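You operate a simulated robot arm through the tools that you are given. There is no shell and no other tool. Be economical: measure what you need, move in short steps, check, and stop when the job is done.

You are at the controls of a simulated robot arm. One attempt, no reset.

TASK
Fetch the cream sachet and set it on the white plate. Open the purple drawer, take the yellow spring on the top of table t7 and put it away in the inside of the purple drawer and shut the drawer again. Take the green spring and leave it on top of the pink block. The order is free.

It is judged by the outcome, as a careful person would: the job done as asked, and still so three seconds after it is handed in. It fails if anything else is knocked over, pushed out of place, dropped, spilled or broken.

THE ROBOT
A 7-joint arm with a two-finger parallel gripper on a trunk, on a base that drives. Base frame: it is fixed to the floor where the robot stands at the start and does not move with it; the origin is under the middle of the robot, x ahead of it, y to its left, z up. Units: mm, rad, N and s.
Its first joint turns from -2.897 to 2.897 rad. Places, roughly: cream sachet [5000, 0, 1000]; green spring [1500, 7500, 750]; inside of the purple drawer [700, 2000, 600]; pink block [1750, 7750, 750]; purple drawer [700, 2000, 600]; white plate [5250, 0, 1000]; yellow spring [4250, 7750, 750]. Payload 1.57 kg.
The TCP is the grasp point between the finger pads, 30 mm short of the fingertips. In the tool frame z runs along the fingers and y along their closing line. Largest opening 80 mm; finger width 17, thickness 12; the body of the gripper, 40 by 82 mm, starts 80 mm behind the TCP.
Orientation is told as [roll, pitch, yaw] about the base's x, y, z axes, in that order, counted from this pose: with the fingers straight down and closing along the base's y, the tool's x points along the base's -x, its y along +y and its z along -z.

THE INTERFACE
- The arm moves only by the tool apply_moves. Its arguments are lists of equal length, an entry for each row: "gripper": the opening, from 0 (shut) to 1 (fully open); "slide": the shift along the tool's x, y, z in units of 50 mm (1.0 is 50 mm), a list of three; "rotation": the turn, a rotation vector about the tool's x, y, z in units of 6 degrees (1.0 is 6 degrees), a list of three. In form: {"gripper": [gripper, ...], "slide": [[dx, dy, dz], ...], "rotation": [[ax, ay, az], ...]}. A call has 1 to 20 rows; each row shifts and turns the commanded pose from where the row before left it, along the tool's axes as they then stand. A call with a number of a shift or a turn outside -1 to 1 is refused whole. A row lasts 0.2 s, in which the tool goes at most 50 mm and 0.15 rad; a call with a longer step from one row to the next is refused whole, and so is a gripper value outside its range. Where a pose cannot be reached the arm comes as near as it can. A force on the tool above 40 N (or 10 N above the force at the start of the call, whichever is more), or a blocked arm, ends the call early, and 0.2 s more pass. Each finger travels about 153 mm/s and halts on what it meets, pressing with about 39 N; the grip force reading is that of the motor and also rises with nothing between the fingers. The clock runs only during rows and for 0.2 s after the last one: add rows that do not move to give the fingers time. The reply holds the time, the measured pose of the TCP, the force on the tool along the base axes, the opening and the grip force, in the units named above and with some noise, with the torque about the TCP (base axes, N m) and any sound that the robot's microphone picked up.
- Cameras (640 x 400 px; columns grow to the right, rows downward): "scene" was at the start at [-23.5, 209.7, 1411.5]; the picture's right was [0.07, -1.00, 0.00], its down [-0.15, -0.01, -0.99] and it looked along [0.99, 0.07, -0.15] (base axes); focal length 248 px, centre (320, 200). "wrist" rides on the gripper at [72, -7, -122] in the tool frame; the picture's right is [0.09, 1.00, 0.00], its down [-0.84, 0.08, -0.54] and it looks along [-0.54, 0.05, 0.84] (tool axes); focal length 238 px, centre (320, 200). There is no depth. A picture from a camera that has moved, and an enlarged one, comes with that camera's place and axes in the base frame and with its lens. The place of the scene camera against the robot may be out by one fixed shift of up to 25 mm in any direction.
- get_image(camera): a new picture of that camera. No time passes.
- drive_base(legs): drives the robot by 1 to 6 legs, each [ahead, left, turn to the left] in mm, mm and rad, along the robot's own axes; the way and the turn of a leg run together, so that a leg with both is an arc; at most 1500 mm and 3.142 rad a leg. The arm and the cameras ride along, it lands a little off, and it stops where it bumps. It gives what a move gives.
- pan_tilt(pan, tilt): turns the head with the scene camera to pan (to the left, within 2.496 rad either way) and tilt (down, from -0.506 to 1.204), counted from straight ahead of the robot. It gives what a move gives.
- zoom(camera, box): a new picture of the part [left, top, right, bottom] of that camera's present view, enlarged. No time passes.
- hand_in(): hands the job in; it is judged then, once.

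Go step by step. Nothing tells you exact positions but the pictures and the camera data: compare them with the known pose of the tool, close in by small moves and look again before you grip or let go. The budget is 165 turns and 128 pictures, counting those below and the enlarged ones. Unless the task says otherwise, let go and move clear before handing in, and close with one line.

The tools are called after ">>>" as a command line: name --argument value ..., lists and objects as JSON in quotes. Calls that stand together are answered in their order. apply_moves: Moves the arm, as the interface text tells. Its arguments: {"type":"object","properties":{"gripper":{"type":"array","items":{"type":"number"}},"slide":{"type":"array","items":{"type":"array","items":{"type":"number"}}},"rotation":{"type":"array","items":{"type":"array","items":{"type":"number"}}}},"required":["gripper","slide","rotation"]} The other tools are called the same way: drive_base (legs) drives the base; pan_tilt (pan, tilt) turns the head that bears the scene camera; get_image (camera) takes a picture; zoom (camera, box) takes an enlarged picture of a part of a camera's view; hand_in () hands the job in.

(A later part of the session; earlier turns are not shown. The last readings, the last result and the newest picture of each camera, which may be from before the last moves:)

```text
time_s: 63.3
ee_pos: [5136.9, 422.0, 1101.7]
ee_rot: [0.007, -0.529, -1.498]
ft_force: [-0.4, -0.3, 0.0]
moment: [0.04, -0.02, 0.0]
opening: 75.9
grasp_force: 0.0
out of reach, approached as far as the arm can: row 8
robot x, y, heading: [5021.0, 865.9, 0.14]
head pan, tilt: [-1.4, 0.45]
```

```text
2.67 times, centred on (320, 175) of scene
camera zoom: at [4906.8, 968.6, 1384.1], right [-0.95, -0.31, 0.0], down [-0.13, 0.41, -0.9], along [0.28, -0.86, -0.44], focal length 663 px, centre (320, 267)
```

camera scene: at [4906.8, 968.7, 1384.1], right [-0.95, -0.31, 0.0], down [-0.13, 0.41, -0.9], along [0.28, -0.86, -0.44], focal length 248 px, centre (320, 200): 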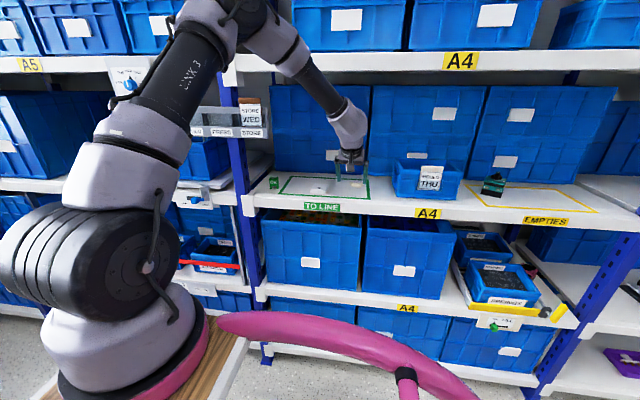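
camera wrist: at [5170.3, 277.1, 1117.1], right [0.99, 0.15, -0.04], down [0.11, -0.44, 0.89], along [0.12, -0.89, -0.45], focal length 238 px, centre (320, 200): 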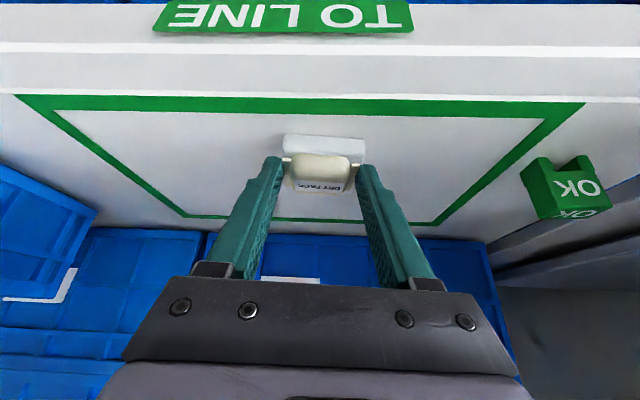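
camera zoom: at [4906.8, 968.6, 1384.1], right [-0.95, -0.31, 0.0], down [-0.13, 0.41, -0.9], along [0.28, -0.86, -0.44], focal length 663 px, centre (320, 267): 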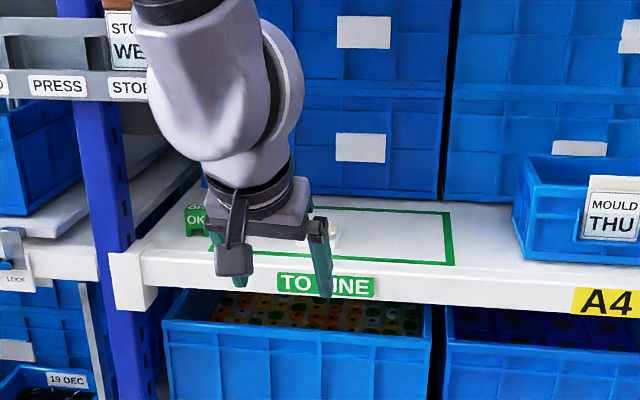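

The sachet remains on the plate. I untilt, raise and swing the arm back to point forward for driving.

>>> apply_moves --gripper '[1, 1, 1, 1, 1, 1]' --slide '[[-0.2, 0, -0.4], [-0.2, 0, -0.4], [-0.1, 0, -0.4], [-0.1, 0, -0.4], [0, 0, -0.4], [0, 0, -0.2]]' --rotation '[[0, 1, 0], [0, 1, 0], [0, 1, 0], [0, 1, 0], [0, 1, 0], [0, 0, 0]]'

>>> apply_moves --gripper '[1, 1, 1, 1, 1, 1, 1, 1, 1, 1, 1, 1, 1, 1, 1, 1]' --slide '[[0.213, 0.894, 0], [0.213, 0.894, 0], [0.213, 0.894, 0], [0.213, 0.894, 0], [0.213, 0.894, 0], [0.213, 0.894, 0], [0.213, 0.894, 0], [0.213, 0.894, 0], [0.213, 0.894, 0], [0.213, 0.894, 0], [0.213, 0.894, 0], [0.213, 0.894, 0], [0.213, 0.894, 0], [0.213, 0.894, 0], [0.213, 0.894, 0], [0.213, 0.894, 0]]' --rotation '[[0, 0, -0.95], [0, 0, -0.95], [0, 0, -0.95], [0, 0, -0.95], [0, 0, -0.95], [0, 0, -0.95], [0, 0, -0.95], [0, 0, -0.95], [0, 0, -0.95], [0, 0, -0.95], [0, 0, -0.95], [0, 0, -0.95], [0, 0, -0.95], [0, 0, -0.95], [0, 0, -0.95], [0, 0, -0.95]]'

>>> zoom --camera "scene" --box '[160, 80, 480, 280]'

>>> pan_tilt --pan 0.3 --tilt 0.3

>>> get_image --camera "scene"

```text
time_s: 64.7
ee_pos: [5134.4, 430.4, 1207.4]
ee_rot: [0.015, -0.069, -1.485]
ft_force: [0.1, -0.1, -0.2]
moment: [-0.02, 0.01, -0.01]
opening: 80.0
grasp_force: 0.0
out of reach, approached as far as the arm can: row 1
robot x, y, heading: [5019.8, 870.3, 0.141]
head pan, tilt: [-1.4, 0.45]
```

```text
time_s: 68.1
ee_pos: [5461.3, 1006.9, 1180.9]
ee_rot: [-0.07, -0.014, 0.108]
ft_force: [-0.5, -0.5, 0.6]
moment: [0.01, -0.02, 0.01]
opening: 79.9
grasp_force: 0.1
out of reach, approached as far as the arm can: row 9, 11
robot x, y, heading: [5022.7, 867.2, 0.137]
head pan, tilt: [-1.4, 0.45]
```

```text
2.00 times, centred on (320, 180) of scene
camera zoom: at [4906.6, 968.5, 1384.1], right [-0.95, -0.31, 0.0], down [-0.13, 0.41, -0.9], along [0.28, -0.86, -0.44], focal length 497 px, centre (320, 240)
```

zoom: 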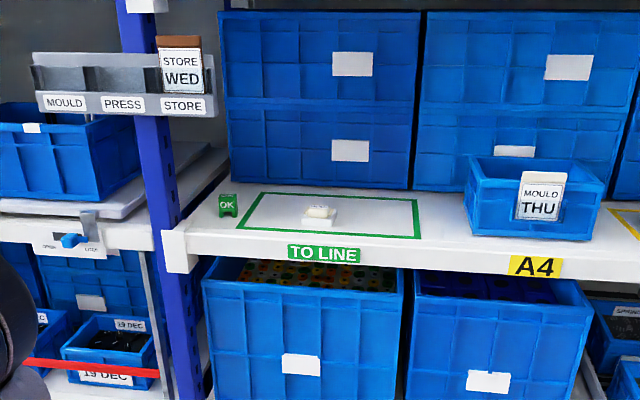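

```text
time_s: 69.8
ee_pos: [5461.4, 1006.3, 1181.1]
ee_rot: [-0.07, -0.016, 0.106]
ft_force: [0.2, 0.3, 0.4]
moment: [0.02, -0.03, -0.05]
opening: 80.0
grasp_force: 0.0
robot x, y, heading: [5021.0, 870.9, 0.138]
head pan, tilt: [0.3, 0.3]
```

```text
86 pictures are left
camera scene: at [4963.2, 1096.1, 1398.0], right [0.43, -0.91, 0.0], down [-0.27, -0.13, -0.96], along [0.86, 0.41, -0.3], focal length 248 px, centre (320, 200)
```

scene: 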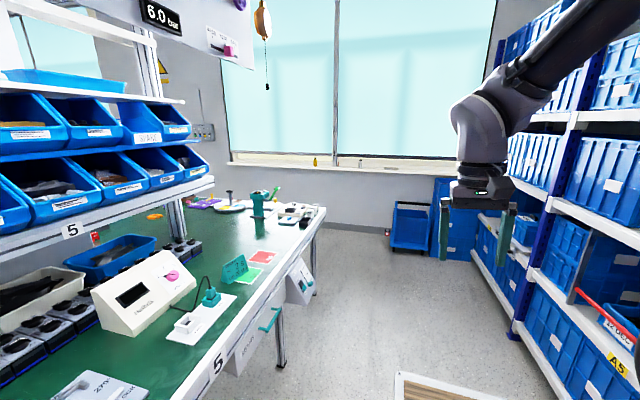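

The sachet is safely on the plate. A wall seems to close off the far end behind the bench, so I go back the way I came and then round the near end.

>>> drive_base --legs '[[-1273, -43, 0], [-1273, -43, 0]]'

>>> pan_tilt --pan 2.4 --tilt 0.3

>>> get_image --camera "scene"

```text
time_s: 82.3
ee_pos: [2942.5, 565.6, 1180.6]
ee_rot: [-0.072, -0.014, 0.165]
ft_force: [0.1, 0.0, 0.1]
moment: [-0.01, 0.02, 0.01]
opening: 80.0
grasp_force: 0.0
robot x, y, heading: [2511.9, 402.7, 0.198]
head pan, tilt: [0.3, 0.3]
```

```text
time_s: 84.3
ee_pos: [2942.0, 566.9, 1181.0]
ee_rot: [-0.069, -0.017, 0.162]
ft_force: [0.3, -0.5, -1.2]
moment: [-0.01, 0.0, 0.03]
opening: 79.9
grasp_force: 0.2
robot x, y, heading: [2506.1, 404.5, 0.197]
head pan, tilt: [2.4, 0.3]
```

```text
85 pictures are left
camera scene: at [2278.9, 631.2, 1398.0], right [0.52, 0.86, 0.0], down [0.25, -0.15, -0.96], along [-0.82, 0.49, -0.3], focal length 248 px, centre (320, 200)
```

scene: 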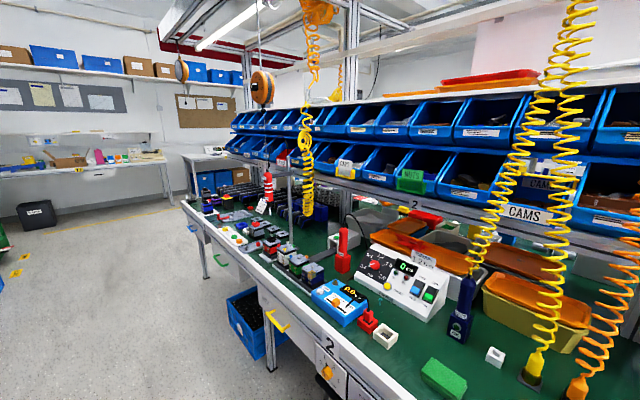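

>>> drive_base --legs '[[-1117, 30, 0], [-1117, 30, 0], [-1117, 30, 0]]'

>>> pan_tilt --pan 1.2 --tilt 0.3

>>> get_image --camera "scene"

```text
time_s: 100.7
ee_pos: [-368.3, -70.7, 1181.0]
ee_rot: [-0.069, -0.016, 0.194]
ft_force: [0.0, 0.5, -0.1]
moment: [0.02, 0.01, 0.01]
opening: 80.0
grasp_force: 0.1
robot x, y, heading: [-795.2, -248.7, 0.227]
head pan, tilt: [2.4, 0.3]
```

```text
time_s: 102.1
ee_pos: [-369.0, -71.4, 1181.4]
ee_rot: [-0.07, -0.016, 0.193]
ft_force: [-0.2, 0.2, -0.4]
moment: [-0.01, 0.01, -0.01]
opening: 80.1
grasp_force: 0.0
robot x, y, heading: [-796.7, -245.0, 0.226]
head pan, tilt: [1.201, 0.3]
```

```text
84 pictures are left
camera scene: at [-938.9, 22.0, 1398.0], right [0.99, -0.14, 0.0], down [-0.04, -0.29, -0.96], along [0.14, 0.95, -0.3], focal length 248 px, centre (320, 200)
```

scene: 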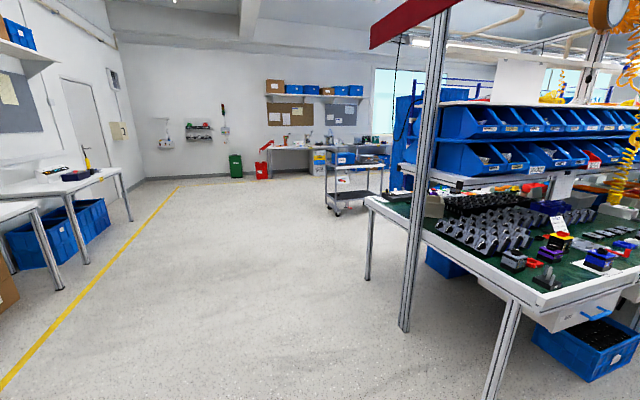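

Open floor lies on the far side of the bench; a cart stands near (0–400, 3800–4300) and the far tables are by the back wall. I drive left round the bench end.

>>> drive_base --legs '[[120, 1020, 0], [142, 1020, 0]]'

>>> pan_tilt --pan 0.3 --tilt 0.35

>>> get_image --camera "scene"

```text
time_s: 112.4
ee_pos: [-546.1, 1999.7, 1180.6]
ee_rot: [-0.068, -0.015, 0.185]
ft_force: [-0.4, -0.7, -0.3]
moment: [-0.03, -0.01, 0.0]
opening: 80.1
grasp_force: 0.0
robot x, y, heading: [-977.1, 1827.4, 0.22]
head pan, tilt: [1.201, 0.3]
```

```text
time_s: 113.6
ee_pos: [-545.4, 1998.8, 1180.8]
ee_rot: [-0.069, -0.015, 0.187]
ft_force: [0.1, -0.4, 0.7]
moment: [0.0, 0.0, 0.02]
opening: 80.0
grasp_force: 0.0
robot x, y, heading: [-973.9, 1829.2, 0.217]
head pan, tilt: [0.3, 0.351]
```

```text
83 pictures are left
camera scene: at [-1048.8, 2050.7, 1393.3], right [0.5, -0.87, 0.0], down [-0.3, -0.17, -0.94], along [0.82, 0.47, -0.34], focal length 248 px, centre (320, 200)
```

scene: 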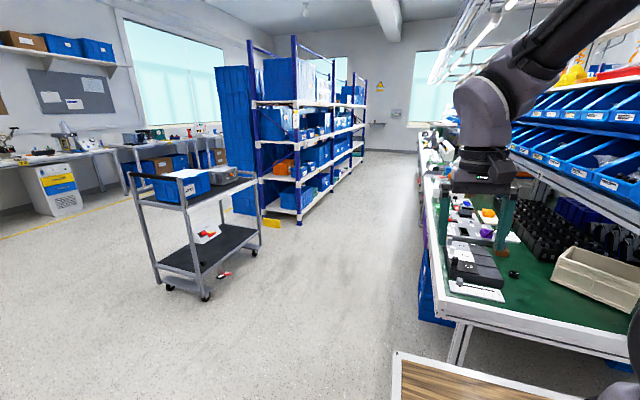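

The bench's rear edge runs about y = 2018 + 0.15(x+374); there is a wide rear aisle. I drive into it, parallel to the bench, and look at its rear drawers.

>>> drive_base --legs '[[0, 750, 0], [1192, 135, -0.06]]'

>>> pan_tilt --pan -0.9 --tilt 0.5

>>> get_image --camera "scene"

```text
time_s: 123.4
ee_pos: [403.5, 3129.6, 1180.8]
ee_rot: [-0.071, -0.016, 0.17]
ft_force: [-0.3, -0.6, 0.0]
moment: [0.0, 0.03, 0.0]
opening: 79.9
grasp_force: 0.1
robot x, y, heading: [-29.6, 2966.3, 0.202]
head pan, tilt: [0.3, 0.351]
```

```text
time_s: 124.8
ee_pos: [402.5, 3130.3, 1181.4]
ee_rot: [-0.07, -0.016, 0.169]
ft_force: [0.4, 0.2, -0.6]
moment: [-0.04, 0.01, 0.01]
opening: 80.1
grasp_force: 0.1
robot x, y, heading: [-28.4, 2965.5, 0.202]
head pan, tilt: [-0.901, 0.499]
```

```text
82 pictures are left
camera scene: at [-111.1, 3084.9, 1379.6], right [-0.64, -0.77, 0.0], down [-0.37, 0.31, -0.88], along [0.67, -0.56, -0.48], focal length 248 px, centre (320, 200)
```

scene: 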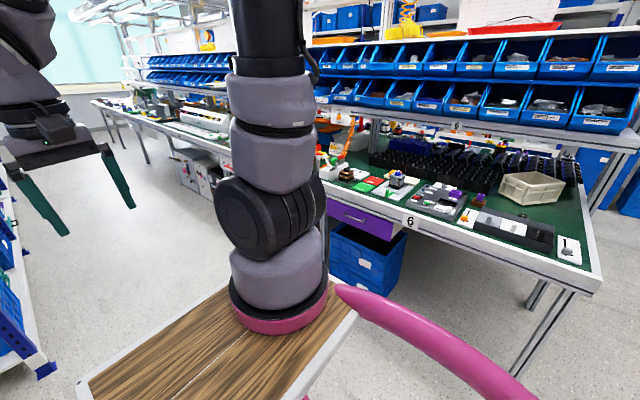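

The purple drawer is visible under the bench at about (673, 2173, 630). I drive alongside it, about 800 mm off, and swing the arm to the right.

>>> drive_base --legs '[[571, -110, -0.05]]'

>>> apply_moves --gripper '[1, 1, 1, 1, 1, 1, 1, 1, 1, 1, 1, 1, 1, 1, 1, 1, 1, 1]' --slide '[[-0.37, -0.84, 0], [-0.37, -0.84, 0], [-0.37, -0.84, 0], [-0.37, -0.84, 0], [-0.32, -0.84, 0], [-0.32, -0.84, 0], [-0.32, -0.84, 0], [-0.32, -0.84, 0], [-0.32, -0.84, 0], [-0.32, -0.84, 0], [-0.32, -0.84, 0], [-0.32, -0.84, 0], [-0.32, -0.84, 0], [-0.32, -0.84, 0], [-0.32, -0.84, 0], [-0.32, -0.84, 0], [0, -0.84, 0], [0, -0.84, 0]]' --rotation '[[0, 0, 0.93], [0, 0, 0.93], [0, 0, 0.93], [0, 0, 0.93], [0, 0, 0.93], [0, 0, 0.93], [0, 0, 0.93], [0, 0, 0.93], [0, 0, 0.93], [0, 0, 0.93], [0, 0, 0.93], [0, 0, 0.93], [0, 0, 0.93], [0, 0, 0.93], [0, 0, 0.93], [0, 0, 0.93], [0, 0, 0], [0, 0, 0]]'

>>> pan_tilt --pan -1.4 --tilt 0.7

>>> get_image --camera "scene"

>>> get_image --camera "wrist"

```text
time_s: 128.1
ee_pos: [990.4, 3099.9, 1180.3]
ee_rot: [-0.069, -0.014, 0.117]
ft_force: [0.3, 0.2, 0.4]
moment: [0.03, 0.01, 0.0]
opening: 79.7
grasp_force: 0.0
robot x, y, heading: [548.0, 2956.6, 0.147]
head pan, tilt: [-0.901, 0.499]
```

```text
time_s: 131.9
ee_pos: [759.0, 2460.5, 1219.1]
ee_rot: [0.014, -0.071, -1.443]
ft_force: [0.9, 0.0, 0.6]
moment: [-0.03, 0.02, -0.01]
opening: 79.9
grasp_force: 0.1
robot x, y, heading: [549.9, 2957.8, 0.157]
head pan, tilt: [-0.901, 0.499]
```

```text
time_s: 132.8
ee_pos: [758.4, 2460.1, 1218.9]
ee_rot: [0.016, -0.071, -1.441]
ft_force: [0.1, -0.5, -0.1]
moment: [-0.01, 0.01, 0.01]
opening: 80.0
grasp_force: 0.1
robot x, y, heading: [552.7, 2958.4, 0.152]
head pan, tilt: [-1.4, 0.7]
```

```text
81 pictures are left
camera scene: at [434.9, 3062.9, 1361.9], right [-0.95, -0.32, 0.0], down [-0.2, 0.61, -0.77], along [0.24, -0.73, -0.64], focal length 248 px, centre (320, 200)
```

scene: 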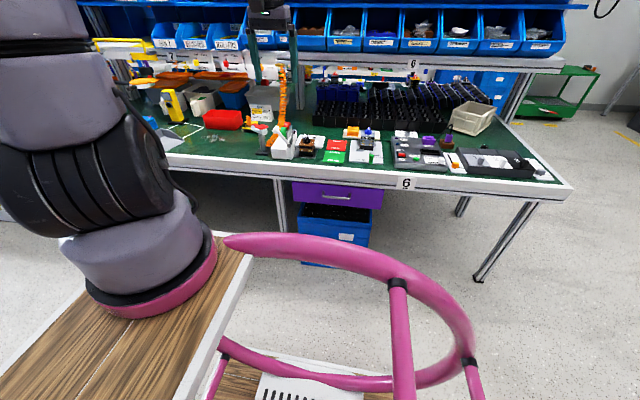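

```text
80 pictures are left
camera wrist: at [740.3, 2539.7, 1336.1], right [0.98, 0.22, 0.01], down [0.17, -0.78, 0.6], along [0.14, -0.58, -0.8], focal length 238 px, centre (320, 200)
```

wrist: 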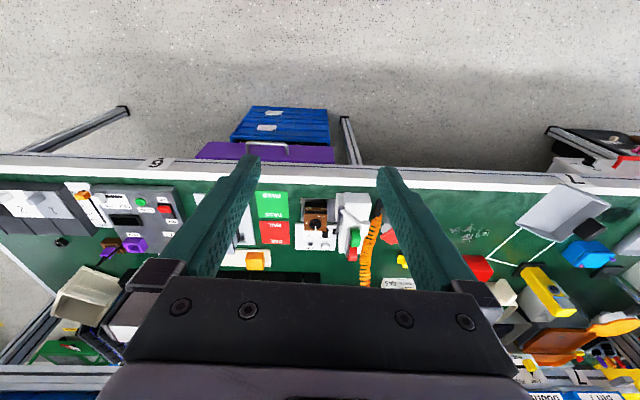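

The drawer front with a bar handle is visible from both cameras. I zoom in on it.

>>> zoom --camera "scene" --box '[270, 160, 400, 241]'

>>> zoom --camera "wrist" --box '[190, 90, 390, 215]'

```text
4.92 times, centred on (335, 200) of scene
camera zoom: at [434.9, 3062.9, 1361.9], right [-0.95, -0.32, 0.0], down [-0.2, 0.61, -0.77], along [0.24, -0.73, -0.64], focal length 1223 px, centre (246, 198)
```

zoom: 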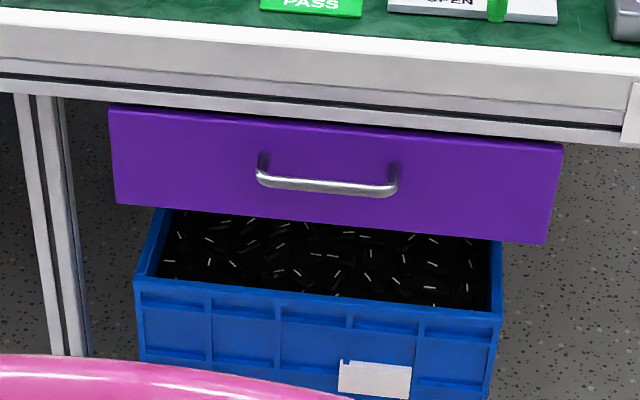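

```text
3.20 times, centred on (290, 152) of wrist
camera zoom: at [740.3, 2539.7, 1336.1], right [0.98, 0.22, 0.01], down [0.17, -0.78, 0.6], along [0.14, -0.58, -0.8], focal length 763 px, centre (416, 352)
```

zoom: 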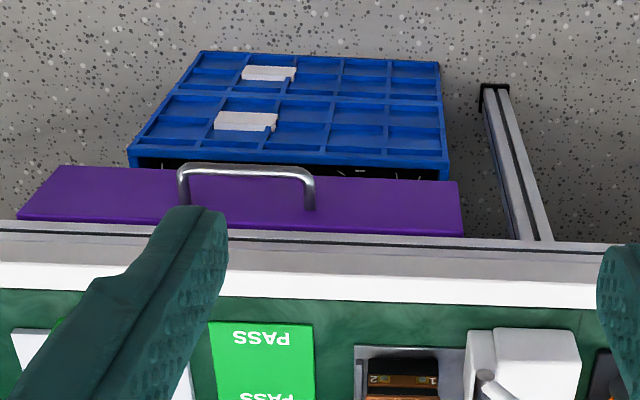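

The handle is a horizontal bar near (650, 2230, 680). I shift the base 140 mm away for pulling room, then turn the hand so the fingers will close vertically-diagonally on the bar.

>>> drive_base --legs '[[0, 140, 0]]'

>>> apply_moves --gripper '[1, 1, 1, 1, 1, 1, 1, 1, 1, 1, 1, 1, 1, 1, 1]' --slide '[[0, -0.1, 0.4], [0, -0.1, 0.4], [0, 0, 0.4], [0, 0, 0.4], [0, 0, 0.4], [0, 0, 0.4], [0, 0, 0.4], [0, 0, 0.4], [0, 0, 0.4], [0, 0, 0.4], [0, 0, 0.4], [0, 0, 0.4], [0, 0, 0.4], [0, 0, 0.4], [0, 0, 0.4]]' --rotation '[[0, 0, 1], [0, 0, 1], [0, 0, 1], [0, 0, 1], [0, 0, 1], [0, 0, 1], [0, 0, 1], [0, 0, 1], [0, 0, 1], [0, 0, 1], [0, 0, 1], [0, 0, 1], [0, 0, 1], [0, 0, 1], [0, 0, 1]]'

```text
time_s: 134.2
ee_pos: [737.6, 2604.7, 1218.3]
ee_rot: [0.017, -0.073, -1.442]
ft_force: [0.3, -0.5, -0.5]
moment: [0.0, 0.02, -0.02]
opening: 80.2
grasp_force: 0.1
robot x, y, heading: [528.8, 3102.1, 0.149]
head pan, tilt: [-1.4, 0.7]
```

```text
time_s: 137.4
ee_pos: [734.3, 2583.3, 920.1]
ee_rot: [0.07, 0.015, -3.014]
ft_force: [-0.3, -0.6, 1.0]
moment: [0.01, 0.0, 0.0]
opening: 80.2
grasp_force: 0.0
robot x, y, heading: [527.7, 3100.6, 0.148]
head pan, tilt: [-1.4, 0.7]
```

>>> apply_moves --gripper '[1, 1, 1, 1, 1, 1, 1, 1]' --slide '[[-0.8, 0, 0], [-0.8, 0, 0], [0, 0, 0], [0, 0, 0], [0, 0, 0], [0, 0, 0], [0, 0, 0], [0, 0, 0]]' --rotation '[[-1, 0, 0], [-1, 0, 0], [-1, 0, 0], [-1, 0, 0], [-1, 0, 0], [-1, 0, 0], [-1, 0, 0], [0, 0, 0]]'

>>> get_image --camera "wrist"

>>> get_image --camera "scene"

```text
time_s: 139.2
ee_pos: [655.4, 2573.9, 918.1]
ee_rot: [0.804, 0.015, -3.012]
ft_force: [0.5, 0.1, 0.5]
moment: [0.0, -0.01, 0.0]
opening: 80.0
grasp_force: 0.2
robot x, y, heading: [527.7, 3100.2, 0.15]
head pan, tilt: [-1.4, 0.7]
```

```text
77 pictures are left
camera wrist: at [713.6, 2674.8, 999.8], right [0.17, -0.67, 0.72], down [-0.88, 0.23, 0.42], along [-0.44, -0.7, -0.55], focal length 238 px, centre (320, 200)
```

wrist: 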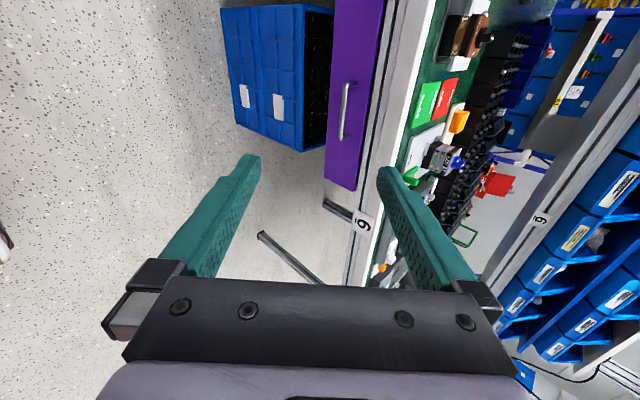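

```text
76 pictures are left
camera scene: at [413.0, 3206.8, 1361.9], right [-0.95, -0.32, 0.0], down [-0.2, 0.61, -0.76], along [0.24, -0.73, -0.64], focal length 248 px, centre (320, 200)
```

scene: 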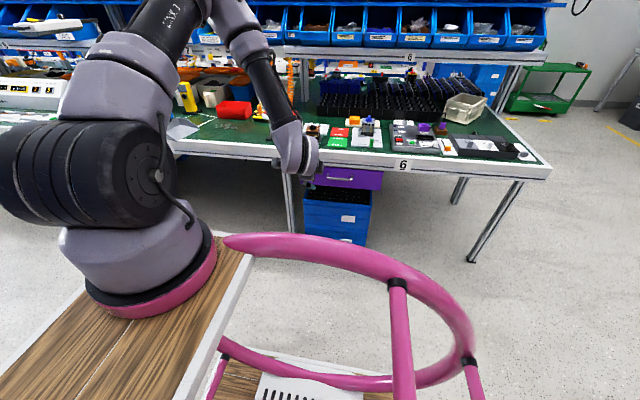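

Intersecting the wrist views gives the handle bar at about (662, 2228, 675), standing about 34 mm off the drawer face. I tilt to 25° from vertical, part-close the gripper and go to a standoff point 100 mm short of it.

>>> apply_moves --gripper '[0.6, 0.4, 0.4, 0.4, 0.4, 0.4, 0.4, 0.4, 0.4, 0.4, 0.4, 0.4, 0.4]' --slide '[[0, 0, 0], [0, 0, 0], [0, 0, 0], [0, 0, 0], [-0.095, 0.512, 0.634], [-0.095, 0.512, 0.634], [-0.095, 0.512, 0.634], [-0.095, 0.512, 0.634], [-0.095, 0.512, 0.634], [-0.095, 0.512, 0.634], [-0.095, 0.512, 0.634], [-0.095, 0.512, 0.634], [0, 0, 0]]' --rotation '[[1, 0, 0], [1, 0, 0], [1, 0, 0], [0.5, 0, 0], [0, 0, 0], [0, 0, 0], [0, 0, 0], [0, 0, 0], [0, 0, 0], [0, 0, 0], [0, 0, 0], [0, 0, 0], [0, 0, 0]]'

>>> get_image --camera "wrist"

>>> zoom --camera "scene" --box '[240, 100, 400, 200]'

```text
time_s: 142.0
ee_pos: [659.0, 2275.8, 774.2]
ee_rot: [0.436, 0.016, -3.012]
ft_force: [0.4, 0.2, -0.5]
moment: [0.0, -0.03, 0.01]
opening: 32.0
grasp_force: 0.1
robot x, y, heading: [529.6, 3102.1, 0.152]
head pan, tilt: [-1.4, 0.7]
```

```text
75 pictures are left
camera wrist: at [721.2, 2341.8, 883.3], right [0.2, -0.88, 0.42], down [-0.86, 0.05, 0.51], along [-0.47, -0.47, -0.75], focal length 238 px, centre (320, 200)
```

wrist: 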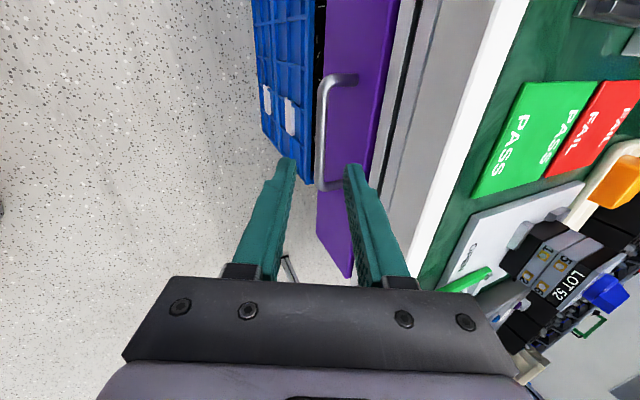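

```text
4.00 times, centred on (320, 150) of scene
camera zoom: at [413.0, 3206.8, 1361.9], right [-0.95, -0.32, 0.0], down [-0.2, 0.61, -0.76], along [0.24, -0.73, -0.64], focal length 994 px, centre (320, 400)
```

zoom: 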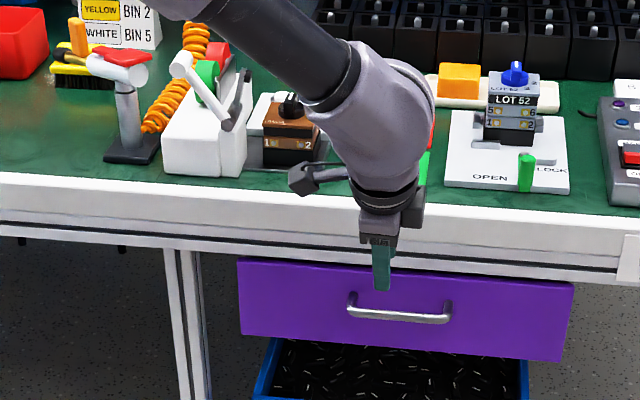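

The bar lies right on the tool axis, about 110 mm ahead. I advance 98 mm along the tool axis under the force guard.

>>> apply_moves --gripper '[0.4, 0.4, 0.4, 0.4, 0.4, 0.4]' --slide '[[0, -0.02, 0.49], [0, 0, 0.49], [0, 0, 0.4], [0, 0, 0.3], [0, 0, 0.28], [0, 0, 0]]' --rotation '[[0, 0, 0], [0, 0, 0], [0, 0, 0], [0, 0, 0], [0, 0, 0], [0, 0, 0]]'

>>> get_image --camera "wrist"

>>> zoom --camera "scene" --box '[270, 130, 390, 205]'

```text
time_s: 143.4
ee_pos: [663.9, 2239.7, 684.9]
ee_rot: [0.436, 0.016, -3.012]
ft_force: [-0.6, 0.2, 0.3]
moment: [0.0, 0.0, -0.01]
opening: 32.0
grasp_force: 0.0
robot x, y, heading: [529.1, 3103.0, 0.152]
head pan, tilt: [-1.4, 0.7]
```

```text
73 pictures are left
camera wrist: at [726.3, 2305.0, 795.2], right [0.2, -0.88, 0.42], down [-0.86, 0.05, 0.51], along [-0.47, -0.47, -0.75], focal length 238 px, centre (320, 200)
```

wrist: 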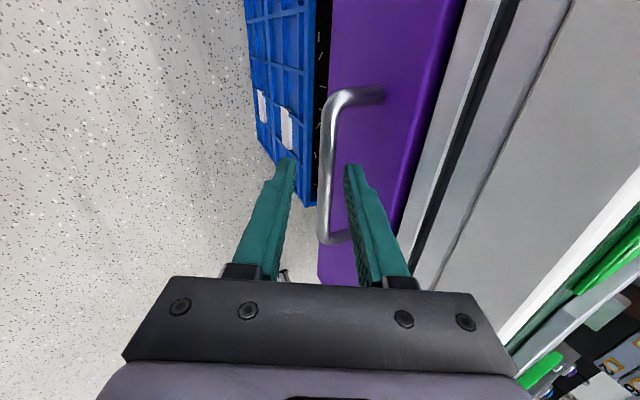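

```text
5.33 times, centred on (330, 168) of scene
camera zoom: at [413.0, 3206.8, 1361.9], right [-0.95, -0.32, 0.0], down [-0.2, 0.61, -0.76], along [0.24, -0.73, -0.64], focal length 1325 px, centre (267, 373)
```

zoom: 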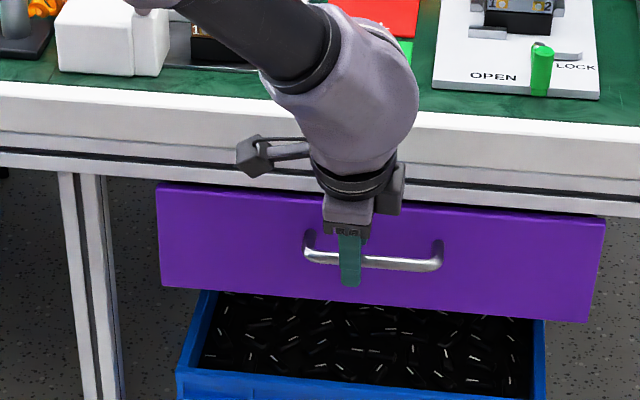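

The fingers straddle the bar. I close on it.

>>> apply_moves --gripper '[0.1, 0.0, 0.0, 0.0]' --slide '[[0, 0, 0], [0, 0, 0], [0, 0, 0], [0, 0, 0]]' --rotation '[[0, 0, 0], [0, 0, 0], [0, 0, 0], [0, 0, 0]]'

```text
time_s: 144.4
ee_pos: [665.2, 2237.9, 685.8]
ee_rot: [0.437, 0.017, -3.011]
ft_force: [-0.3, 0.0, 0.1]
moment: [-0.04, 0.02, 0.01]
opening: 0.0
grasp_force: 21.1
robot x, y, heading: [533.2, 3102.6, 0.147]
head pan, tilt: [-1.4, 0.7]
```

The fingers closed on nothing, so the bar is below or beside the tips. I look again.

>>> zoom --camera "wrist" --box '[220, 60, 420, 260]'

>>> zoom --camera "scene" --box '[290, 150, 370, 200]'

```text
2.00 times, centred on (320, 160) of wrist
camera zoom: at [726.4, 2305.0, 795.4], right [0.2, -0.88, 0.42], down [-0.86, 0.05, 0.51], along [-0.47, -0.47, -0.75], focal length 477 px, centre (320, 280)
```

zoom: 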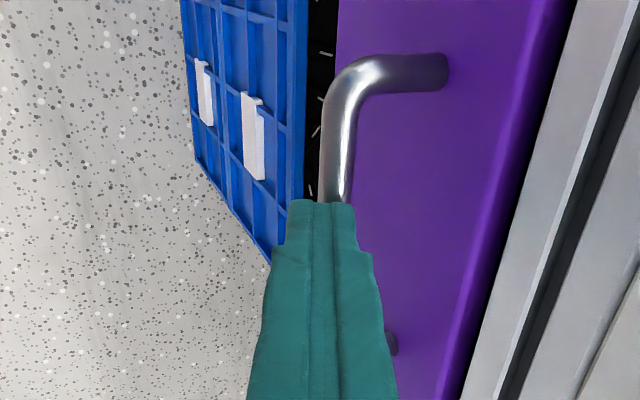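

```text
8.00 times, centred on (330, 175) of scene
camera zoom: at [413.0, 3206.8, 1361.9], right [-0.95, -0.32, 0.0], down [-0.2, 0.61, -0.76], along [0.24, -0.73, -0.64], focal length 1988 px, centre (240, 400)
```

zoom: 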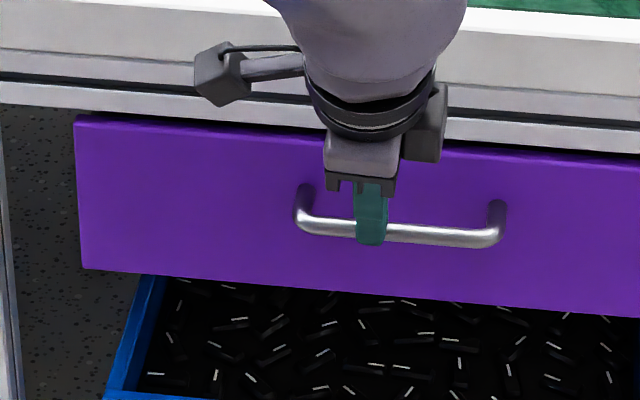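

The bar is about 44 mm ahead of the TCP, just under the tips: near (662, 2215, 648). I reopen and advance another 30 mm, then close.

>>> apply_moves --gripper '[0.4, 0.4, 0.4, 0.4, 0.4, 0.4]' --slide '[[0, 0, 0], [0, 0, 0], [0, 0.06, 0.2], [0, 0, 0.2], [0, 0, 0.2], [0, 0, 0]]' --rotation '[[0, 0, 0], [0, 0, 0], [0, 0, 0], [0, 0, 0], [0, 0, 0], [0, 0, 0]]'

>>> apply_moves --gripper '[0.1, 0.0, 0.0, 0.0]' --slide '[[0, 0, 0], [0, 0, 0], [0, 0, 0], [0, 0, 0]]' --rotation '[[0, 0, 0], [0, 0, 0], [0, 0, 0], [0, 0, 0]]'

>>> get_image --camera "wrist"

```text
time_s: 145.8
ee_pos: [666.3, 2222.8, 659.9]
ee_rot: [0.438, 0.014, -3.011]
ft_force: [-0.7, 0.0, 1.1]
moment: [-0.03, 0.0, 0.01]
opening: 32.1
grasp_force: 0.1
robot x, y, heading: [531.1, 3105.4, 0.148]
head pan, tilt: [-1.4, 0.7]
```

```text
time_s: 146.8
ee_pos: [666.6, 2222.9, 660.7]
ee_rot: [0.439, 0.014, -3.01]
ft_force: [-0.3, -4.1, 10.3]
moment: [-0.15, 0.47, 0.38]
opening: 12.4
grasp_force: 29.5
robot x, y, heading: [528.6, 3100.4, 0.148]
head pan, tilt: [-1.4, 0.7]
```

```text
69 pictures are left
camera wrist: at [728.2, 2289.2, 770.0], right [0.2, -0.88, 0.42], down [-0.86, 0.05, 0.51], along [-0.47, -0.47, -0.75], focal length 238 px, centre (320, 200)
```

wrist: 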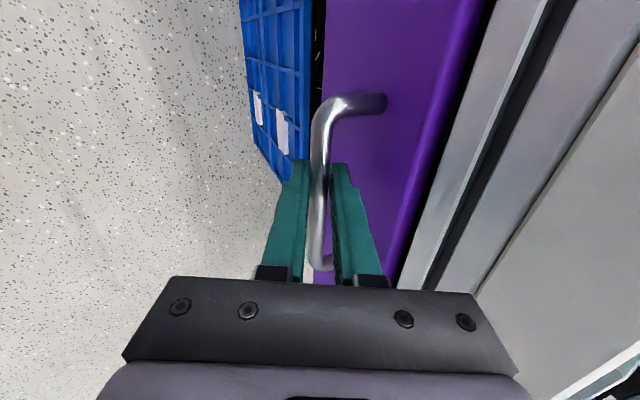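

The bar is gripped (12 mm). I pull the drawer straight out, gently at first.

>>> apply_moves --gripper '[0, 0, 0, 0]' --slide '[[0, -0.27, -0.127], [0, -0.27, -0.127], [0, -0.27, -0.127], [0, 0, 0]]' --rotation '[[0, 0, 0], [0, 0, 0], [0, 0, 0], [0, 0, 0]]'

>>> zoom --camera "scene" --box '[240, 130, 400, 230]'

```text
time_s: 147.8
ee_pos: [659.3, 2267.1, 660.8]
ee_rot: [0.438, 0.015, -3.013]
ft_force: [-12.7, -0.7, 14.6]
moment: [-0.04, 0.04, 0.48]
opening: 12.6
grasp_force: 29.0
robot x, y, heading: [529.1, 3098.6, 0.15]
head pan, tilt: [-1.4, 0.7]
```

```text
4.00 times, centred on (320, 180) of scene
camera zoom: at [412.5, 3207.3, 1361.8], right [-0.95, -0.32, 0.0], down [-0.2, 0.61, -0.77], along [0.24, -0.73, -0.64], focal length 994 px, centre (320, 280)
```

zoom: 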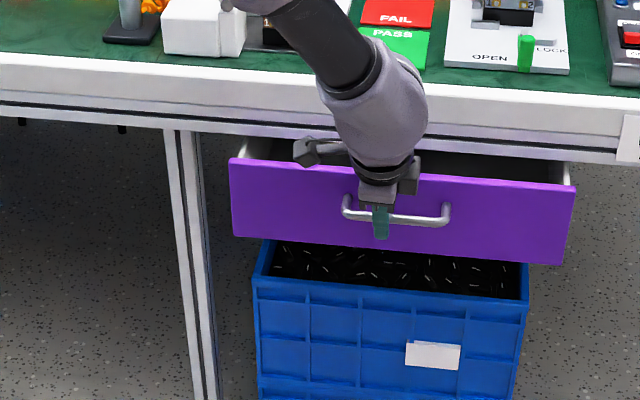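

It slides. I continue pulling about 180 mm more.

>>> apply_moves --gripper '[0, 0, 0, 0, 0, 0, 0, 0, 0, 0]' --slide '[[-0.03, -0.36, -0.169], [-0.02, -0.36, -0.169], [-0.01, -0.36, -0.169], [-0.01, -0.36, -0.169], [-0.01, -0.36, -0.169], [-0.01, -0.36, -0.169], [-0.01, -0.36, -0.169], [-0.01, -0.36, -0.169], [-0.01, -0.36, -0.169], [0, 0, 0]]' --rotation '[[0, 0, 0], [0, 0, 0], [0, 0, 0], [0, 0, 0], [0, 0, 0], [0, 0, 0], [0, 0, 0], [0, 0, 0], [0, 0, 0], [0, 0, 0]]'

>>> get_image --camera "scene"

```text
time_s: 150.0
ee_pos: [631.2, 2446.0, 661.7]
ee_rot: [0.434, 0.016, -3.011]
ft_force: [-14.7, -0.8, -24.5]
moment: [0.02, 0.32, 0.45]
opening: 12.4
grasp_force: 29.2
robot x, y, heading: [526.0, 3103.6, 0.152]
head pan, tilt: [-1.4, 0.7]
```

```text
67 pictures are left
camera scene: at [412.7, 3206.1, 1361.9], right [-0.95, -0.32, 0.0], down [-0.2, 0.61, -0.76], along [0.24, -0.73, -0.64], focal length 248 px, centre (320, 200)
```

scene: 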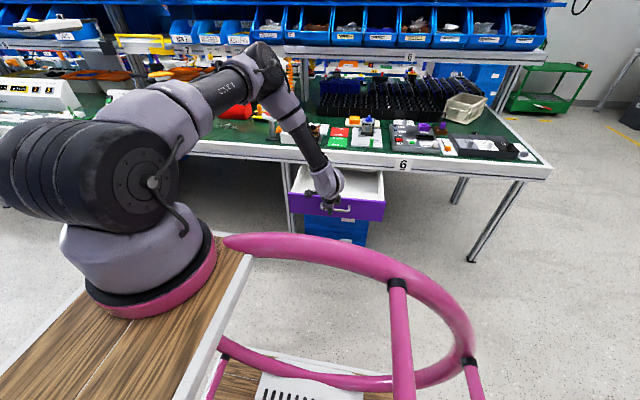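

The drawer is open about 220 mm and is empty. I release the bar and back out along the tool axis.

>>> apply_moves --gripper '[0.25, 0.4, 0.4, 0.4, 0.4, 0.4, 0.4, 0.4, 0.4]' --slide '[[0, 0, 0], [0, 0, 0], [0, 0, -0.4], [0, 0, -0.6], [0, 0, -0.9], [0, -0.3, -0.9], [0, -0.3, -0.9], [0, -0.3, -0.9], [0, 0, 0]]' --rotation '[[0, 0, 0], [0, 0, 0], [0, 0, 0], [0, 0, 0], [0, 0, 0], [0, 0, 0], [0, 0, 0], [0, 0, 0], [0, 0, 0]]'

>>> get_image --camera "scene"

>>> get_image --camera "wrist"

```text
time_s: 152.0
ee_pos: [609.3, 2578.9, 847.6]
ee_rot: [0.439, 0.016, -3.013]
ft_force: [0.6, -0.5, 0.4]
moment: [-0.02, 0.01, 0.0]
opening: 32.0
grasp_force: 0.1
robot x, y, heading: [531.8, 3101.6, 0.149]
head pan, tilt: [-1.4, 0.7]
```

```text
66 pictures are left
camera scene: at [413.0, 3206.7, 1361.9], right [-0.95, -0.32, 0.0], down [-0.2, 0.61, -0.76], along [0.24, -0.73, -0.64], focal length 248 px, centre (320, 200)
```

scene: 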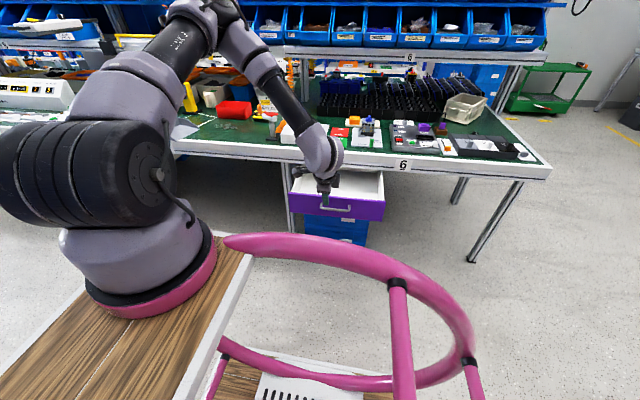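

```text
65 pictures are left
camera wrist: at [671.1, 2646.2, 956.6], right [0.2, -0.88, 0.42], down [-0.86, 0.05, 0.51], along [-0.47, -0.47, -0.75], focal length 238 px, centre (320, 200)
```

wrist: 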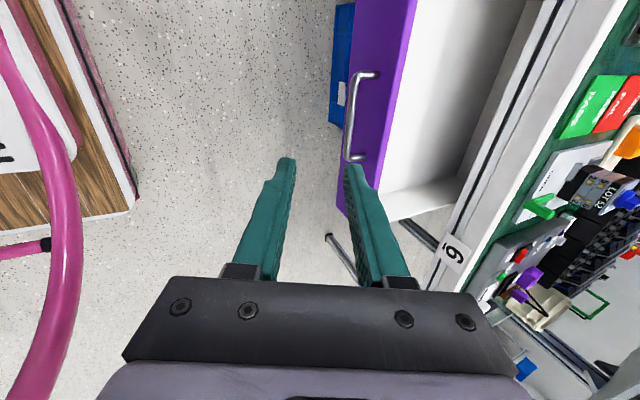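

The drawer stays open. I raise and unturn the hand, then swing the arm forward for the drive to table t7.

>>> apply_moves --gripper '[0.4, 0.4, 0.4, 0.4, 0.5, 0.5, 0.5, 0.5, 0.5, 0.5, 0.5, 0.5, 0.5, 0.5, 0.5, 0.5, 0.5, 0.5, 0.5]' --slide '[[0, 0, -0.7], [0, 0, -0.7], [0, 0, -0.7], [0, 0, -0.7], [0, 0, -0.3], [0, 0, -0.3], [0, 0, -0.3], [0, 0, -0.3], [0, 0, -0.3], [0, 0, -0.3], [0, 0, -0.3], [0, 0, -0.3], [0, 0, -0.3], [0, 0, -0.3], [0, 0, -0.3], [0, 0, -0.3], [0, 0, -0.3], [0, 0, -0.3], [0, 0, -0.3]]' --rotation '[[1, 0, 0], [1, 0, 0], [1, 0, 0], [1, 0, 0], [0, 0, -1], [0, 0, -1], [0, 0, -1], [0, 0, -1], [0, 0, -1], [0, 0, -1], [0, 0, -1], [0, 0, -1], [0, 0, -1], [0, 0, -1], [0, 0, -1], [0, 0, -1], [0, 0, -1], [0, 0, -1], [0, 0, -1]]'

>>> apply_moves --gripper '[0.5, 0.5, 0.5, 0.5, 0.5, 0.5, 0.5, 0.5, 0.5, 0.5, 0.5, 0.5, 0.5, 0.5, 0.5, 0.5]' --slide '[[0.063, 0.948, 0], [0.063, 0.948, 0], [0.063, 0.948, 0], [0.063, 0.948, 0], [0.063, 0.948, 0], [0.063, 0.948, 0], [0.063, 0.948, 0], [0.063, 0.948, 0], [0.063, 0.948, 0], [0.063, 0.948, 0], [0.063, 0.948, 0], [0.063, 0.948, 0], [0.063, 0.948, 0], [0.063, 0.948, 0], [0.063, 0.948, 0], [0.063, 0.948, 0]]' --rotation '[[0, 0, -0.86], [0, 0, -0.86], [0, 0, -0.86], [0, 0, -0.86], [0, 0, -0.86], [0, 0, -0.86], [0, 0, -0.86], [0, 0, -0.86], [0, 0, -0.86], [0, 0, -0.86], [0, 0, -0.86], [0, 0, -0.86], [0, 0, -0.86], [0, 0, -0.86], [0, 0, -0.86], [0, 0, -0.86]]'

>>> pan_tilt --pan 0.9 --tilt 0.25

>>> get_image --camera "scene"

```text
time_s: 156.0
ee_pos: [600.3, 2620.9, 1207.7]
ee_rot: [0.015, -0.018, -1.441]
ft_force: [-0.4, -0.8, -0.1]
moment: [0.03, 0.02, 0.01]
opening: 39.9
grasp_force: 0.0
robot x, y, heading: [528.5, 3100.7, 0.149]
head pan, tilt: [-1.4, 0.7]
```

```text
time_s: 159.4
ee_pos: [1048.6, 3156.9, 1207.5]
ee_rot: [-0.018, -0.018, 0.0]
ft_force: [0.0, -0.2, -0.2]
moment: [0.04, -0.05, 0.0]
opening: 39.8
grasp_force: 0.0
robot x, y, heading: [529.3, 3102.0, 0.153]
head pan, tilt: [-1.4, 0.7]
```

```text
time_s: 161.5
ee_pos: [1047.5, 3156.2, 1207.9]
ee_rot: [-0.016, -0.018, 0.0]
ft_force: [0.3, -0.4, -0.7]
moment: [0.0, 0.02, -0.02]
opening: 40.1
grasp_force: 0.0
robot x, y, heading: [530.1, 3101.9, 0.15]
head pan, tilt: [0.901, 0.25]
```

```text
64 pictures are left
camera scene: at [432.6, 3368.5, 1402.7], right [0.87, -0.5, 0.0], down [-0.12, -0.21, -0.97], along [0.48, 0.84, -0.25], focal length 248 px, centre (320, 200)
```

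scene: 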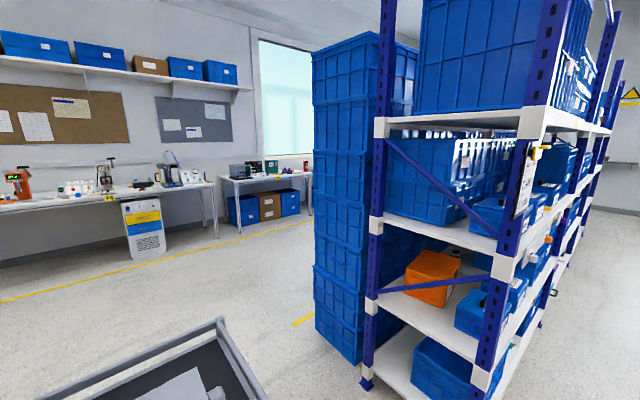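

The cart and racks leave only a narrow gap ahead, so I back up and go round the cart's left side to the rear wall aisle.

>>> drive_base --legs '[[-1400, 0, 0], [0, 1450, 0], [0, 1400, 0]]'

>>> pan_tilt --pan 0.1 --tilt 0.25

>>> get_image --camera "scene"

```text
time_s: 181.9
ee_pos: [-853.1, 5745.0, 1207.7]
ee_rot: [-0.015, -0.018, 0.013]
ft_force: [0.0, -0.8, -0.6]
moment: [-0.01, 0.03, 0.02]
opening: 40.2
grasp_force: 0.1
robot x, y, heading: [-1371.8, 5683.1, 0.16]
head pan, tilt: [0.901, 0.25]
```

```text
time_s: 183.1
ee_pos: [-852.9, 5744.5, 1208.3]
ee_rot: [-0.016, -0.016, 0.014]
ft_force: [0.3, -0.7, -0.2]
moment: [-0.02, -0.01, 0.03]
opening: 40.0
grasp_force: 0.0
robot x, y, heading: [-1365.4, 5684.3, 0.166]
head pan, tilt: [0.099, 0.25]
```

```text
63 pictures are left
camera scene: at [-1426.4, 5890.6, 1402.7], right [0.26, -0.96, 0.0], down [-0.24, -0.06, -0.97], along [0.94, 0.25, -0.25], focal length 248 px, centre (320, 200)
```

scene: 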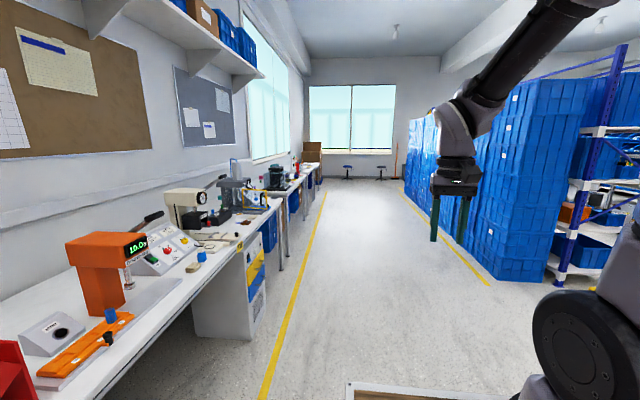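

A clear corridor runs along the wall tables. I drive 2.9 m along it and look left to find the green spring and pink block.

>>> drive_base --legs '[[1450, -20, 0], [1450, -20, 0]]'

>>> pan_tilt --pan 1.4 --tilt 0.4

>>> get_image --camera "scene"

```text
time_s: 197.1
ee_pos: [2013.8, 6276.0, 1207.5]
ee_rot: [-0.015, -0.017, 0.055]
ft_force: [-0.2, 0.5, -0.3]
moment: [-0.01, -0.02, -0.02]
opening: 39.9
grasp_force: 0.1
robot x, y, heading: [1500.4, 6192.7, 0.21]
head pan, tilt: [0.099, 0.25]
```

```text
time_s: 198.6
ee_pos: [2014.7, 6276.3, 1206.8]
ee_rot: [-0.014, -0.017, 0.056]
ft_force: [-0.3, -0.2, 1.1]
moment: [0.0, 0.01, 0.01]
opening: 39.7
grasp_force: 0.1
robot x, y, heading: [1500.5, 6191.9, 0.214]
head pan, tilt: [1.4, 0.4]
```

```text
62 pictures are left
camera scene: at [1343.7, 6463.4, 1388.8], right [1.0, 0.04, 0.0], down [0.01, -0.39, -0.92], along [-0.03, 0.92, -0.39], focal length 248 px, centre (320, 200)
```

scene: 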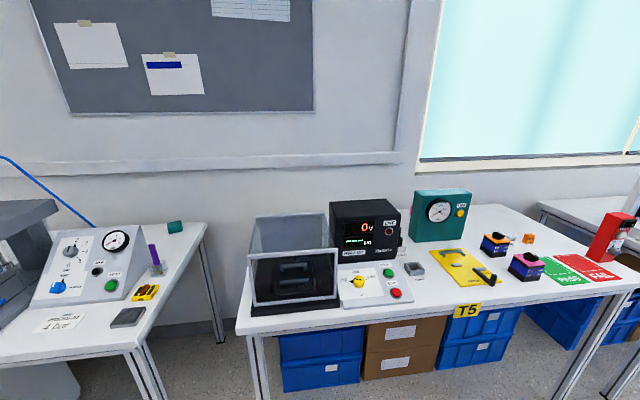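

This is table T5, which should hold the green spring and pink block. I zoom in.

>>> zoom --camera "scene" --box '[330, 200, 570, 350]'

>>> zoom --camera "scene" --box '[20, 190, 260, 340]'

```text
2.67 times, centred on (450, 275) of scene
camera zoom: at [1343.7, 6463.4, 1388.8], right [1.0, 0.04, 0.0], down [0.01, -0.39, -0.92], along [-0.03, 0.92, -0.39], focal length 663 px, centre (-27, 0)
```

zoom: 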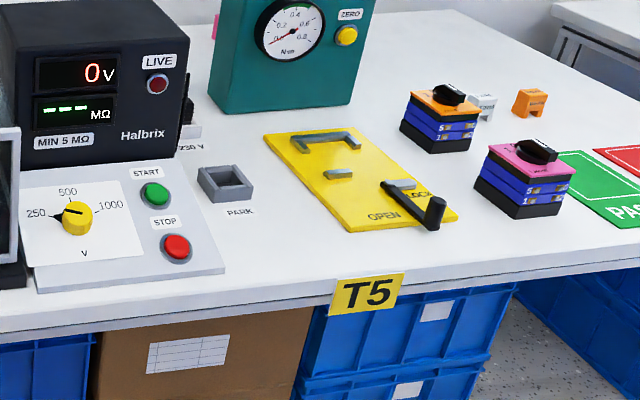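

```text
2.67 times, centred on (140, 265) of scene
camera zoom: at [1343.7, 6463.4, 1388.8], right [1.0, 0.04, 0.0], down [0.01, -0.39, -0.92], along [-0.03, 0.92, -0.39], focal length 663 px, centre (800, 27)
```

zoom: 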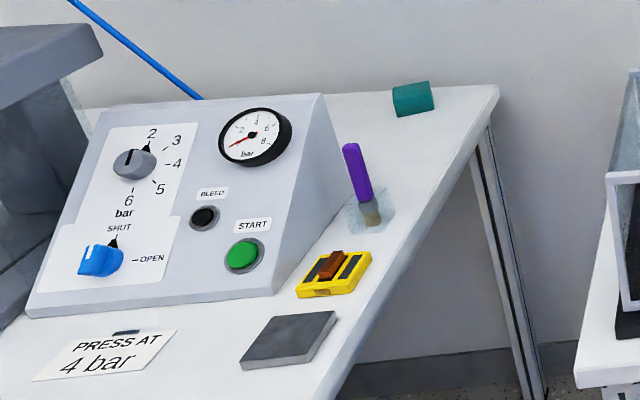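

A bit of pink shows behind the teal gauge; the spring must be hidden behind the instruments. I drive a bit further and look back from the other side.

>>> drive_base --legs '[[950, -60, -0.05]]'

>>> pan_tilt --pan 1.95 --tilt 0.35

>>> get_image --camera "scene"

```text
time_s: 203.6
ee_pos: [2958.1, 6374.7, 1207.8]
ee_rot: [-0.015, -0.018, 0.019]
ft_force: [0.2, -0.4, 0.0]
moment: [-0.01, 0.03, 0.0]
opening: 39.7
grasp_force: 0.1
robot x, y, heading: [2444.1, 6308.1, 0.167]
head pan, tilt: [1.4, 0.4]
```

```text
time_s: 204.5
ee_pos: [2958.3, 6375.8, 1207.7]
ee_rot: [-0.014, -0.017, 0.019]
ft_force: [-0.4, 0.7, -0.1]
moment: [-0.01, 0.0, 0.04]
opening: 39.8
grasp_force: 0.1
robot x, y, heading: [2440.3, 6313.4, 0.169]
head pan, tilt: [1.95, 0.351]
```

```text
59 pictures are left
camera scene: at [2245.3, 6573.4, 1393.3], right [0.85, 0.52, 0.0], down [0.18, -0.29, -0.94], along [-0.49, 0.8, -0.34], focal length 248 px, centre (320, 200)
```

scene: 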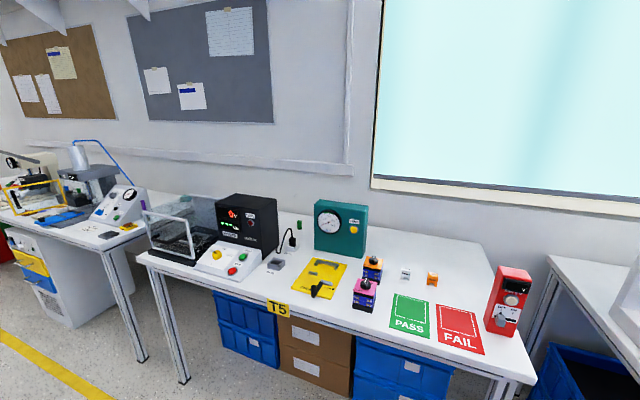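

The green spring stands at about (1460, 7610), and the pink block is hidden behind the teal gauge near (1820, 7760). I move alongside T5 with the table on the left and check the clearance by looking down.

>>> drive_base --legs '[[-771, 473, -0.04]]'

>>> pan_tilt --pan 1.5 --tilt 0.9

>>> get_image --camera "scene"

```text
time_s: 209.3
ee_pos: [2110.8, 6712.4, 1207.6]
ee_rot: [-0.015, -0.016, -0.022]
ft_force: [0.7, -0.8, -0.1]
moment: [0.01, 0.03, -0.01]
opening: 40.2
grasp_force: 0.1
robot x, y, heading: [1590.6, 6666.9, 0.133]
head pan, tilt: [1.95, 0.351]
```

```text
time_s: 210.3
ee_pos: [2111.1, 6711.6, 1207.6]
ee_rot: [-0.017, -0.017, -0.02]
ft_force: [-0.2, -0.4, 0.5]
moment: [-0.02, 0.02, 0.0]
opening: 40.1
grasp_force: 0.0
robot x, y, heading: [1589.8, 6667.5, 0.128]
head pan, tilt: [1.499, 0.901]
```

```text
58 pictures are left
camera scene: at [1447.7, 6931.0, 1345.8], right [1.0, 0.06, 0.0], down [0.05, -0.78, -0.62], along [-0.04, 0.62, -0.78], focal length 248 px, centre (320, 200)
```

scene: 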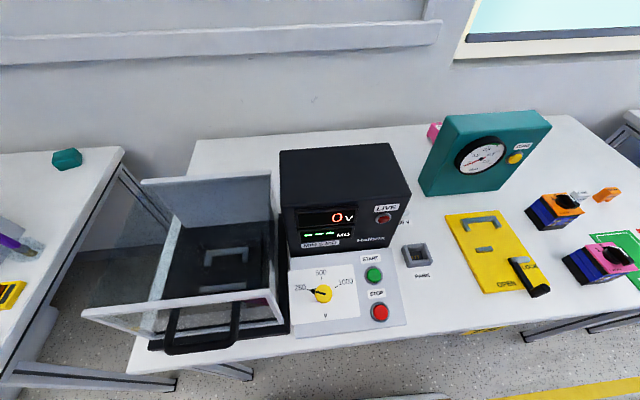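

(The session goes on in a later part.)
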